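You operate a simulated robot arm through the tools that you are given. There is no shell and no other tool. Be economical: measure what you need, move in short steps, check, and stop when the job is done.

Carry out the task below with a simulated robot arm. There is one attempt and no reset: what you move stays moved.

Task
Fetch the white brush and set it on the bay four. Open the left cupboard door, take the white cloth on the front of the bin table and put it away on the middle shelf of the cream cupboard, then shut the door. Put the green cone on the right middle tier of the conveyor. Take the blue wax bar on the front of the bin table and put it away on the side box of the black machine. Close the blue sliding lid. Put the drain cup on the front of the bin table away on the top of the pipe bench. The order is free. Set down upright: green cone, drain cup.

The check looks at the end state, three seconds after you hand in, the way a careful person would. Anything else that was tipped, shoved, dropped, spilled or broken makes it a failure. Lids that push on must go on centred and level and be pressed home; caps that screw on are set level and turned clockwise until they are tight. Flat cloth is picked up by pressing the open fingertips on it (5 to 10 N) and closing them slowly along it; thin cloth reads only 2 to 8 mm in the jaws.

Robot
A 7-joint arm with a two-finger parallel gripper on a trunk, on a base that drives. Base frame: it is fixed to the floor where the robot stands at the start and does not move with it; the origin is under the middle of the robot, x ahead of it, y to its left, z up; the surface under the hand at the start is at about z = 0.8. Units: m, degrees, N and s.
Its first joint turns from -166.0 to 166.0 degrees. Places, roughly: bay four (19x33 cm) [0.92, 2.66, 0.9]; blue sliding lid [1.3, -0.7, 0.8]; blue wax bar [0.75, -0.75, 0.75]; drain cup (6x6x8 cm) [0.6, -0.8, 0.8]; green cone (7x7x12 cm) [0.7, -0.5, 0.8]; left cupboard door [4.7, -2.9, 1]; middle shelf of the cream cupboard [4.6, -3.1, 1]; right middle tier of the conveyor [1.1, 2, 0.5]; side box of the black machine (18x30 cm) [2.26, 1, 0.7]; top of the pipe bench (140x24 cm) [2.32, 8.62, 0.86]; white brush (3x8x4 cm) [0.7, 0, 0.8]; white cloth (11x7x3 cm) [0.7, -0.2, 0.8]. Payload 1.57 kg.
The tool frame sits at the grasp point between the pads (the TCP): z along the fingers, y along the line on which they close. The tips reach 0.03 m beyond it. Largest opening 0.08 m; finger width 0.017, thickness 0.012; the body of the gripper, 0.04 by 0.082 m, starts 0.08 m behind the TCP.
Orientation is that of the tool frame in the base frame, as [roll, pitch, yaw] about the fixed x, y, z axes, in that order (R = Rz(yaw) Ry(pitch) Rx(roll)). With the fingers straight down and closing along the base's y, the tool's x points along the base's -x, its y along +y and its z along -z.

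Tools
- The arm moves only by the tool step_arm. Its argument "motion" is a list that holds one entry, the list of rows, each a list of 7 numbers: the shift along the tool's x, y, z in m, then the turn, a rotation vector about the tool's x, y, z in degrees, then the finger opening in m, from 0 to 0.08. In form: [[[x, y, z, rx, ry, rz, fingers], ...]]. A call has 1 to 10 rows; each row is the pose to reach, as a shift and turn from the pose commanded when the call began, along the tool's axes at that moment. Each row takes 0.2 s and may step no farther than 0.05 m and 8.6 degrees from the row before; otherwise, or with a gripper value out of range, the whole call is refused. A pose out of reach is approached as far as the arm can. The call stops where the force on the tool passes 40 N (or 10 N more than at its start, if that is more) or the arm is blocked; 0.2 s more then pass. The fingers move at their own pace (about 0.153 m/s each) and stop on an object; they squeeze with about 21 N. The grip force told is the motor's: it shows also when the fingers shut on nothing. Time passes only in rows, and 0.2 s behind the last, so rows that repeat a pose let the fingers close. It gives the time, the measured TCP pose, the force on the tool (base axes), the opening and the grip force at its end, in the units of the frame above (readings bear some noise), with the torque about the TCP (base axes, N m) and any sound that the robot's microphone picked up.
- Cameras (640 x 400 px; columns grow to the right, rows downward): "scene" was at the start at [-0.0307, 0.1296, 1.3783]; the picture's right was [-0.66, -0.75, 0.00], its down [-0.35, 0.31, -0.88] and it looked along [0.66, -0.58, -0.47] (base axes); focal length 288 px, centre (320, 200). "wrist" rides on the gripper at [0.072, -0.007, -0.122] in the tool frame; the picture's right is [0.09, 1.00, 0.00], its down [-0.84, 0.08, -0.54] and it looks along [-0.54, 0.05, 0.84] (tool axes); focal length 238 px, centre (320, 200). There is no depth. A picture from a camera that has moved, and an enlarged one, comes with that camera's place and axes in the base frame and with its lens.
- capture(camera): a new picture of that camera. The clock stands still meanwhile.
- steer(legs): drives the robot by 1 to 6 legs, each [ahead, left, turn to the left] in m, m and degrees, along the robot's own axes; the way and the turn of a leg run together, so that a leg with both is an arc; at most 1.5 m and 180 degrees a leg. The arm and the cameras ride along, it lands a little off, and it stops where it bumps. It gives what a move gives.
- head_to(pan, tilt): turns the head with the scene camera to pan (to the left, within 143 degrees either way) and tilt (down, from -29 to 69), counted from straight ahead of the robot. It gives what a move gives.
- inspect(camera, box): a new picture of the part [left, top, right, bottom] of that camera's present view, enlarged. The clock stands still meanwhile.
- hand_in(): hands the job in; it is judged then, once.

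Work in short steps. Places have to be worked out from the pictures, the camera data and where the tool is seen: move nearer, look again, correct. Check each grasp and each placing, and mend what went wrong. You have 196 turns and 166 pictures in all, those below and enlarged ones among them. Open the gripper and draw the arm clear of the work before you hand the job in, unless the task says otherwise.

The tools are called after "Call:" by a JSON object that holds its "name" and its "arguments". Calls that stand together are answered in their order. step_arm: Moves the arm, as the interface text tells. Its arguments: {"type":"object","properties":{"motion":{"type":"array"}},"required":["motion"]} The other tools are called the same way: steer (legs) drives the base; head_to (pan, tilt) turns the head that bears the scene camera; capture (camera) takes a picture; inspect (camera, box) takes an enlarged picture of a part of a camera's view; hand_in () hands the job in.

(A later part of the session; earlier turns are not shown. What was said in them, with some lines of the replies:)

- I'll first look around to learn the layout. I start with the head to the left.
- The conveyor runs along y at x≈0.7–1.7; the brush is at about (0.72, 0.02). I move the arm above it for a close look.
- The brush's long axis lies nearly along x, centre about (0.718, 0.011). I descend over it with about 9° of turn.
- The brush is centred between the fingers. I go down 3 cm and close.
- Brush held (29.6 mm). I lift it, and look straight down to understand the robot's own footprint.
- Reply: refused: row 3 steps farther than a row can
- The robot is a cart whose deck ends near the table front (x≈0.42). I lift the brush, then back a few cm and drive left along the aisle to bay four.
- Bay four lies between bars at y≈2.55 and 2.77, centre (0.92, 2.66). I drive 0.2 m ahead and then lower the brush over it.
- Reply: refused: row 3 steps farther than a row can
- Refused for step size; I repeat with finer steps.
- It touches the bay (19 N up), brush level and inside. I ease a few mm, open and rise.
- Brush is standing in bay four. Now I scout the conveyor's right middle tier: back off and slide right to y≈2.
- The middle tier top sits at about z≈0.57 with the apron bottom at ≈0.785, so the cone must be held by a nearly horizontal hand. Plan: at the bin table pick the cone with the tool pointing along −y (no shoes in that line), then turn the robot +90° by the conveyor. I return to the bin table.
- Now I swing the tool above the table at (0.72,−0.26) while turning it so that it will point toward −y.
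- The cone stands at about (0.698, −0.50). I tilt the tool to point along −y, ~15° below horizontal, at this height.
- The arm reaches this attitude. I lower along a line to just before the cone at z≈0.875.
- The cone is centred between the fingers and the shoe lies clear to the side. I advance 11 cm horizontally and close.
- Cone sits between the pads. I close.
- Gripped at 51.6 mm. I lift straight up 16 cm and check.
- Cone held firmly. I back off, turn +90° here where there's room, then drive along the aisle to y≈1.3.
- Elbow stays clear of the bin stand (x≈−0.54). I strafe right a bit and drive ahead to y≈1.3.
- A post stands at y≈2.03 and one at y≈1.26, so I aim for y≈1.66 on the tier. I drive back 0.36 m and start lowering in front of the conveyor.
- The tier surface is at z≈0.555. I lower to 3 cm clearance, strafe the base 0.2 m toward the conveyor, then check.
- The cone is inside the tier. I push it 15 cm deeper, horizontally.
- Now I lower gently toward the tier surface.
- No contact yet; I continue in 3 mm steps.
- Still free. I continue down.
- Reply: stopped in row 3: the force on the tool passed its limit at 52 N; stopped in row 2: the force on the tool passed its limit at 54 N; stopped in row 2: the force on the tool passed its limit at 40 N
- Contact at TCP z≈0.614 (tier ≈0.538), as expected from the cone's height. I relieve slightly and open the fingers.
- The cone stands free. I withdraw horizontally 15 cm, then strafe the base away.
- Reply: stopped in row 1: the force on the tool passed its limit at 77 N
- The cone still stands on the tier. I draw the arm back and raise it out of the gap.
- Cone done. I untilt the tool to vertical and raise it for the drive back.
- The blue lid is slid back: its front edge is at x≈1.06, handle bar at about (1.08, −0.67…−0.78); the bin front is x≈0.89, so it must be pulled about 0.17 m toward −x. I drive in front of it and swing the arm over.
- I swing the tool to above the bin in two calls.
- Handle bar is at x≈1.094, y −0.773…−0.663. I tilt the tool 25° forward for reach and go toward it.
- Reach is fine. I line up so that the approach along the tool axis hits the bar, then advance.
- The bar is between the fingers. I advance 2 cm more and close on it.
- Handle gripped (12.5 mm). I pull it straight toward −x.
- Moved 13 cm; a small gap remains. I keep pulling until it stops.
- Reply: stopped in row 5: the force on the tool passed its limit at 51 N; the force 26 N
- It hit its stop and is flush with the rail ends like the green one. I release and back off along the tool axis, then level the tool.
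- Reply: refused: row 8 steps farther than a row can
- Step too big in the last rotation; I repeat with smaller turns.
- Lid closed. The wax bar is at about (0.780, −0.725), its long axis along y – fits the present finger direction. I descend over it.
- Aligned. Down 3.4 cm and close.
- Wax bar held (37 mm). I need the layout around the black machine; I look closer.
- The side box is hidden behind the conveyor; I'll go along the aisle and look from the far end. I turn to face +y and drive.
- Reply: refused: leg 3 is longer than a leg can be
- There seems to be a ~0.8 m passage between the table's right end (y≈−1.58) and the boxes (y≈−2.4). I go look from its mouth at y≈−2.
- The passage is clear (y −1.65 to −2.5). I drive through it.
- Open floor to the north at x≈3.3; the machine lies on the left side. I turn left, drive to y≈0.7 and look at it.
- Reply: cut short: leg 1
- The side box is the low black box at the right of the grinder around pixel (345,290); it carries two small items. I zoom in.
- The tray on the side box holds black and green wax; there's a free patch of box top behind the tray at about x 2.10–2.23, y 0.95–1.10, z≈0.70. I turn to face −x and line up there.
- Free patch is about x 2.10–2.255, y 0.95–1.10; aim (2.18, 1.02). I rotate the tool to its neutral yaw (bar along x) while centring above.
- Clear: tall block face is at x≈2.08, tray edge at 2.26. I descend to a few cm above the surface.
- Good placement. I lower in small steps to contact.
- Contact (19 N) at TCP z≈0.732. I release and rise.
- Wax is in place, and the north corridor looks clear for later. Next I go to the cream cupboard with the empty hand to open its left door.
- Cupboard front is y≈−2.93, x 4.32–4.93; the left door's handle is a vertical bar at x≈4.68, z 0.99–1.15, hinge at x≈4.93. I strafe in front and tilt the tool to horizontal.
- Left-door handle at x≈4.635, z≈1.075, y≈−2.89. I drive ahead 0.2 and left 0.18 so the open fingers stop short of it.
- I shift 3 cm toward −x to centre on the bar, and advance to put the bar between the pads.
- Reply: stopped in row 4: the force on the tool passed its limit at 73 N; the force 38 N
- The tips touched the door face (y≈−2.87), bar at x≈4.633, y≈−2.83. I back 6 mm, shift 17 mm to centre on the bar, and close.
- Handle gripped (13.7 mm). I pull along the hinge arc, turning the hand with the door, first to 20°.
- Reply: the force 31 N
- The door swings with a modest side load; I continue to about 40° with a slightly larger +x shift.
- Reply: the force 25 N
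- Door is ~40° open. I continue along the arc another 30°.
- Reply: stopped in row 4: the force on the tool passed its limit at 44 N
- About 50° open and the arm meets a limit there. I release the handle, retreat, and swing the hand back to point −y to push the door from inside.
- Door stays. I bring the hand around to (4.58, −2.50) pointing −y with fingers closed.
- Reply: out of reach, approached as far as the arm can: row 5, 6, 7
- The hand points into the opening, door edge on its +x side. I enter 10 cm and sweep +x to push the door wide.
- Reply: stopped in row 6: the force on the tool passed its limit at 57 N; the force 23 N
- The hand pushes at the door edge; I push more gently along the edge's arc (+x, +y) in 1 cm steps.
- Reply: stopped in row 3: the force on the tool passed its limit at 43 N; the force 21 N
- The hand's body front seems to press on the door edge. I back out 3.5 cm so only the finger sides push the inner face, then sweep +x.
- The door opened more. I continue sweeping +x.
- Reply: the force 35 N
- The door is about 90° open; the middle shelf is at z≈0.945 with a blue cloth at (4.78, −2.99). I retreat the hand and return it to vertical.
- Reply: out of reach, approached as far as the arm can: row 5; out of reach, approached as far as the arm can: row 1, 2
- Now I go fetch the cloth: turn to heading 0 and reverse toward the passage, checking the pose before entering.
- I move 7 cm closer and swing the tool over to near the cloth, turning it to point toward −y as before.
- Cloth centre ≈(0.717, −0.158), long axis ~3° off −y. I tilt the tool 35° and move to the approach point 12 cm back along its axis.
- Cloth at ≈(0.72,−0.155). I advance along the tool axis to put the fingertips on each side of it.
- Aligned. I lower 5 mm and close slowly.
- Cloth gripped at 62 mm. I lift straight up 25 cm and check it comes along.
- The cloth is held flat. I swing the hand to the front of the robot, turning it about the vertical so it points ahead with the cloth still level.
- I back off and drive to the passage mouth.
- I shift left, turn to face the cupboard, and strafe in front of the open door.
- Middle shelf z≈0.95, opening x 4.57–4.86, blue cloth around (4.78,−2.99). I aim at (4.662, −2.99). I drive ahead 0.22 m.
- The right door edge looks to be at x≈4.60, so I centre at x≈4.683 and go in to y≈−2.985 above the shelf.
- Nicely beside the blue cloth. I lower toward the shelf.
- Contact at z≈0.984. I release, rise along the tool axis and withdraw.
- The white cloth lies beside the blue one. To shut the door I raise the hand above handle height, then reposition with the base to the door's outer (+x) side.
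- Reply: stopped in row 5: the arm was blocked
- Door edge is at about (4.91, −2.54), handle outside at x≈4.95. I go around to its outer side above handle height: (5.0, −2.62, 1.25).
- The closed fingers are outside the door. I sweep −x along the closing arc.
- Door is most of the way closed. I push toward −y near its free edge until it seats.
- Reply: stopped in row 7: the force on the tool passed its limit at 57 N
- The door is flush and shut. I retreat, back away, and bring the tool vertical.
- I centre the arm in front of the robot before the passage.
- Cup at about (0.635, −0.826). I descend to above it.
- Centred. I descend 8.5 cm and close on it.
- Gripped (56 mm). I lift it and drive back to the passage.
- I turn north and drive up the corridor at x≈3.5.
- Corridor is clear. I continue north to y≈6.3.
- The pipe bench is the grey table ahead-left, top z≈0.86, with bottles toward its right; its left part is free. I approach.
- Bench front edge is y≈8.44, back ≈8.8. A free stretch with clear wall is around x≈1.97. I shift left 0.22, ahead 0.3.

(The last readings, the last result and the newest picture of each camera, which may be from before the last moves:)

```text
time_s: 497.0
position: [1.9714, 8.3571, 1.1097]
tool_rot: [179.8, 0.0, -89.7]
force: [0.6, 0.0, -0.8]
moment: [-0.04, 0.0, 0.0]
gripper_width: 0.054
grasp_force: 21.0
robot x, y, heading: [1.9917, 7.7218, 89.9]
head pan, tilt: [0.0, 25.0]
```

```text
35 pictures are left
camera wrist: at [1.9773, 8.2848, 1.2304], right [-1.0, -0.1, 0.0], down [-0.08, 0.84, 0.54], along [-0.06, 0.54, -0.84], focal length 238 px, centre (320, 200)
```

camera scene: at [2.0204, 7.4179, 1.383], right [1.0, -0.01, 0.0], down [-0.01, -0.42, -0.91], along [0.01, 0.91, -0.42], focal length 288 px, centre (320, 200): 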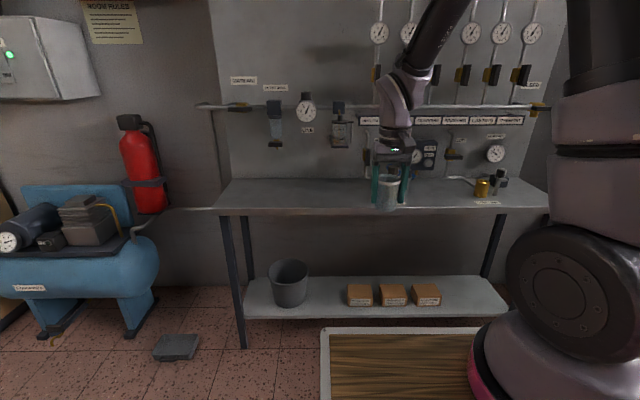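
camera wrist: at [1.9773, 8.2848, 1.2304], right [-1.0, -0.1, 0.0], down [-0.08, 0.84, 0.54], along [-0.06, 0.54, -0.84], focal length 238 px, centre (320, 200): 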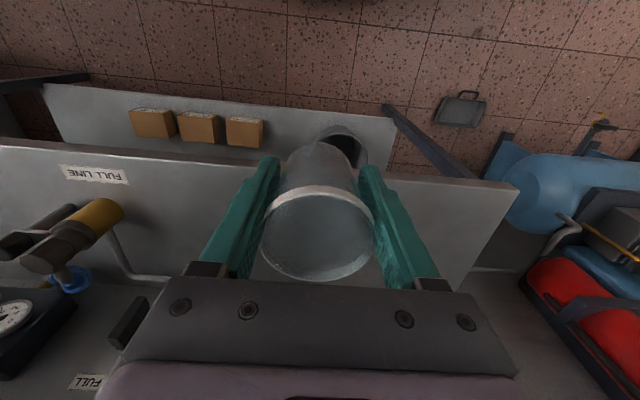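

Bench spans y 8.45–8.69 here. I lower in front to TCP z 0.96, then move in to y≈8.55.

Call:
{"name": "step_arm", "arguments": {"motion": [[[0, 0, 0.04, 0, 0, 0, 0], [0, 0, 0.08, 0, 0, 0, 0], [0, 0, 0.12, 0, 0, 0, 0], [0, 0, 0.15, 0, 0, 0, 0], [-0.04, 0, 0.15, 0, 0, 0, 0], [-0.08, 0, 0.15, 0, 0, 0, 0], [-0.12, 0, 0.15, 0, 0, 0, 0], [-0.16, 0, 0.15, 0, 0, 0, 0], [-0.193, 0, 0.15, 0, 0, 0, 0]]]}}

Call:
{"name": "capture", "arguments": {"camera": "wrist"}}

Call:
{"name": "capture", "arguments": {"camera": "scene"}}

```text
time_s: 499.0
position: [1.9678, 8.5498, 0.9612]
tool_rot: [179.8, 0.0, -89.7]
force: [-0.6, -0.9, 0.7]
moment: [0.05, 0.0, 0.0]
gripper_width: 0.0536
grasp_force: 21.4
robot x, y, heading: [1.9922, 7.7271, 89.5]
head pan, tilt: [0.0, 25.0]
```

```text
34 pictures are left
camera wrist: at [1.9756, 8.4781, 1.0823], right [-1.0, -0.1, 0.0], down [-0.08, 0.84, 0.54], along [-0.06, 0.54, -0.84], focal length 238 px, centre (320, 200)
```

wrist: 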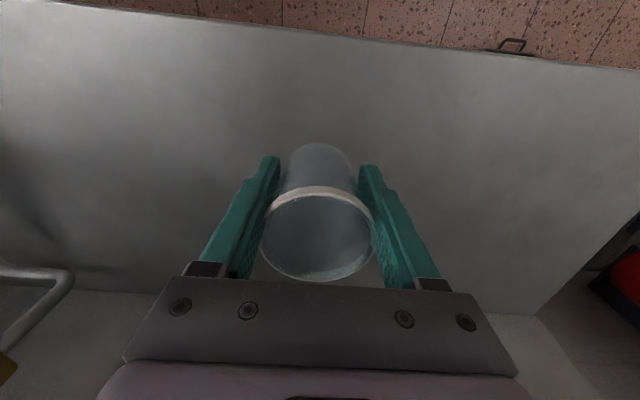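

```text
33 pictures are left
camera scene: at [1.8039, 7.7188, 1.3829], right [1.0, 0.0, 0.0], down [0.0, -0.42, -0.91], along [0.0, 0.91, -0.42], focal length 288 px, centre (320, 200)
```

scene: 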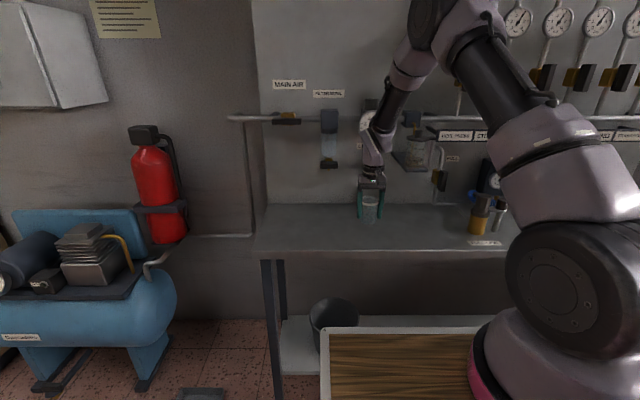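

Over the bench and clear of the wall fittings. I lower.

Call:
{"name": "step_arm", "arguments": {"motion": [[[0, 0, 0.01, 0, 0, 0, 0], [0, 0, 0.02, 0, 0, 0, 0], [0, 0, 0.03, 0, 0, 0, 0], [0, 0, 0.036, 0, 0, 0, 0]]]}}

```text
time_s: 500.0
position: [1.9681, 8.5485, 0.9234]
tool_rot: [179.8, 0.0, -89.7]
force: [0.0, 0.3, -0.8]
moment: [0.01, 0.01, 0.0]
gripper_width: 0.0537
grasp_force: 20.7
robot x, y, heading: [1.9929, 7.7251, 89.7]
head pan, tilt: [0.0, 25.0]
```

Call:
{"name": "step_arm", "arguments": {"motion": [[[0, 0, 0.003, 0, 0, 0, 0], [0, 0, 0.006, 0, 0, 0, 0], [0, 0, 0.009, 0, 0, 0, 0]]]}}

```text
time_s: 500.8
position: [1.9691, 8.5498, 0.9142]
tool_rot: [179.9, -0.1, -89.6]
force: [0.7, 0.2, -0.9]
moment: [0.01, -0.01, 0.0]
gripper_width: 0.0538
grasp_force: 21.5
robot x, y, heading: [1.9918, 7.7254, 89.6]
head pan, tilt: [0.0, 25.0]
```

Call:
{"name": "step_arm", "arguments": {"motion": [[[0, 0, 0.003, 0, 0, 0, 0], [0, 0, 0.006, 0, 0, 0, 0]]]}}

Call:
{"name": "inspect", "arguments": {"camera": "scene", "box": [320, 170, 420, 240]}}

```text
time_s: 501.4
position: [1.9692, 8.5482, 0.9083]
tool_rot: [179.7, 0.1, -89.6]
force: [0.2, -0.3, 1.1]
moment: [0.02, 0.0, 0.04]
gripper_width: 0.0539
grasp_force: 21.0
robot x, y, heading: [1.9904, 7.7271, 89.9]
head pan, tilt: [0.0, 25.0]
```

```text
5.71 times, centred on (370, 205) of scene
camera zoom: at [1.8039, 7.7191, 1.3829], right [1.0, 0.0, 0.0], down [0.0, -0.42, -0.91], along [0.0, 0.91, -0.42], focal length 1644 px, centre (34, 171)
```

zoom: 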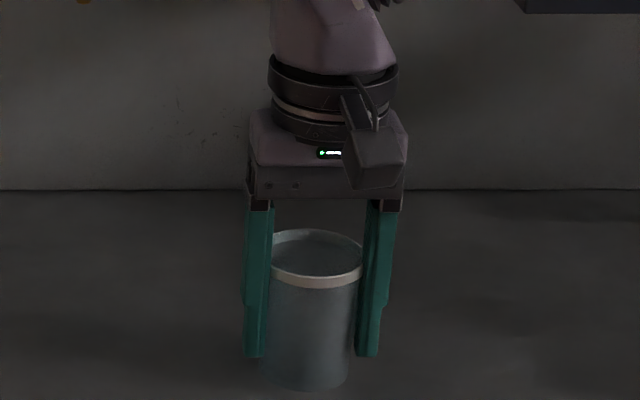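

Nearly down; I go on in 2 mm steps.

Call:
{"name": "step_arm", "arguments": {"motion": [[[0, 0, 0.002, 0, 0, 0, 0], [0, 0, 0.004, 0, 0, 0, 0]]]}}

```text
time_s: 502.0
position: [1.9686, 8.5483, 0.9046]
tool_rot: [179.8, 0.1, -89.6]
force: [0.8, -2.2, 14.8]
moment: [0.29, -0.01, 0.0]
gripper_width: 0.0534
grasp_force: 21.3
robot x, y, heading: [1.9931, 7.7225, 89.6]
head pan, tilt: [0.0, 25.0]
```

Contact (15 N). I relieve 1 mm, open slowly, and rise.

Call:
{"name": "step_arm", "arguments": {"motion": [[[0, 0, -0.001, 0, 0, 0, 0.056], [0, 0, -0.001, 0, 0, 0, 0.062], [0, 0, -0.001, 0, 0, 0, 0.075], [0, 0, -0.001, 0, 0, 0, 0.08], [0, 0, -0.03, 0, 0, 0, 0.08], [0, 0, -0.06, 0, 0, 0, 0.08], [0, 0, -0.09, 0, 0, 0, 0.08], [0.04, 0, -0.1, 0, 0, 0, 0.08], [0.08, 0, -0.11, 0, 0, 0, 0.08], [0.12, 0, -0.12, 0, 0, 0, 0.08]]]}}

Call:
{"name": "capture", "arguments": {"camera": "wrist"}}

Call:
{"name": "inspect", "arguments": {"camera": "scene", "box": [280, 140, 460, 260]}}

```text
time_s: 504.2
position: [1.9686, 8.4288, 1.024]
tool_rot: [179.8, -0.1, -89.7]
force: [0.2, 0.3, 0.2]
moment: [-0.01, 0.04, 0.02]
gripper_width: 0.08
grasp_force: 0.1
robot x, y, heading: [1.9919, 7.7252, 89.8]
head pan, tilt: [0.0, 25.0]
```

```text
31 pictures are left
camera wrist: at [1.9757, 8.3577, 1.145], right [-1.0, -0.1, 0.0], down [-0.08, 0.84, 0.54], along [-0.06, 0.54, -0.84], focal length 238 px, centre (320, 200)
```

wrist: 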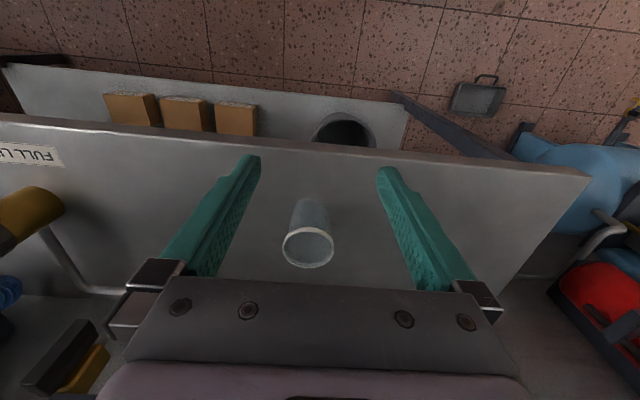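

```text
3.33 times, centred on (370, 200) of scene
camera zoom: at [1.804, 7.7197, 1.383], right [1.0, 0.0, 0.0], down [0.0, -0.42, -0.91], along [0.0, 0.91, -0.42], focal length 959 px, centre (153, 200)
```

zoom: 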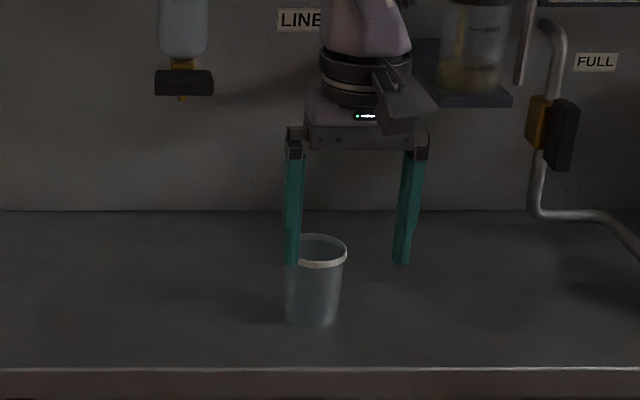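

The cup stands upright on the pipe bench. I back the robot clear with the hand open.

Call:
{"name": "steer", "arguments": {"legs": [[-0.4, 0, 0]]}}

Call:
{"name": "capture", "arguments": {"camera": "scene"}}

```text
time_s: 506.6
position: [1.9674, 8.0332, 1.0245]
tool_rot: [179.8, 0.1, -89.8]
force: [0.8, 0.4, 0.9]
moment: [-0.02, 0.01, 0.0]
gripper_width: 0.0799
grasp_force: 0.1
robot x, y, heading: [1.9929, 7.3285, 89.4]
head pan, tilt: [0.0, 25.0]
```

```text
29 pictures are left
camera scene: at [1.8014, 7.3232, 1.383], right [1.0, -0.01, 0.0], down [0.0, -0.42, -0.91], along [0.01, 0.91, -0.42], focal length 288 px, centre (320, 200)
```

scene: 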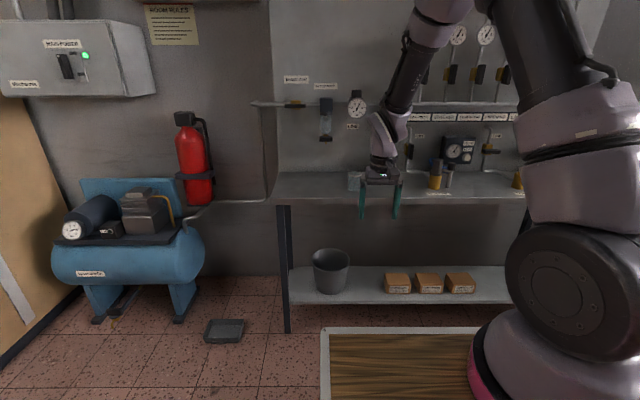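

All the items are placed, the door and lid are closed, and the arm is clear with the gripper open. I'm handing in.

Call:
{"name": "hand_in", "arguments": {}}

```text
The job is handed in.
```

All six jobs are done and handed in; I don't have the check's result:
- **White brush:** it is standing in bay four.
- **White cloth:** it is on the middle shelf of the cream cupboard, next to a blue cloth, with the left door shut flush.
- **Green cone:** it is upright on the conveyor's right middle tier. While I was pulling the hand out, the arm caught on something with a 77 N reading. The cone was still standing in the picture I took right after, but I didn't go back to check it again.
- **Blue wax bar:** it is on top of the side box, behind the tray that holds the black and green bars.
- **Blue sliding lid:** it is pulled fully closed, flush with the rail ends like the green one.
- **Drain cup:** it is upright on the pipe bench.

One driving turn, on the open floor past the table passage, was reported as cut short. I saw nothing moved in later pictures, but I didn't check that spot up close.
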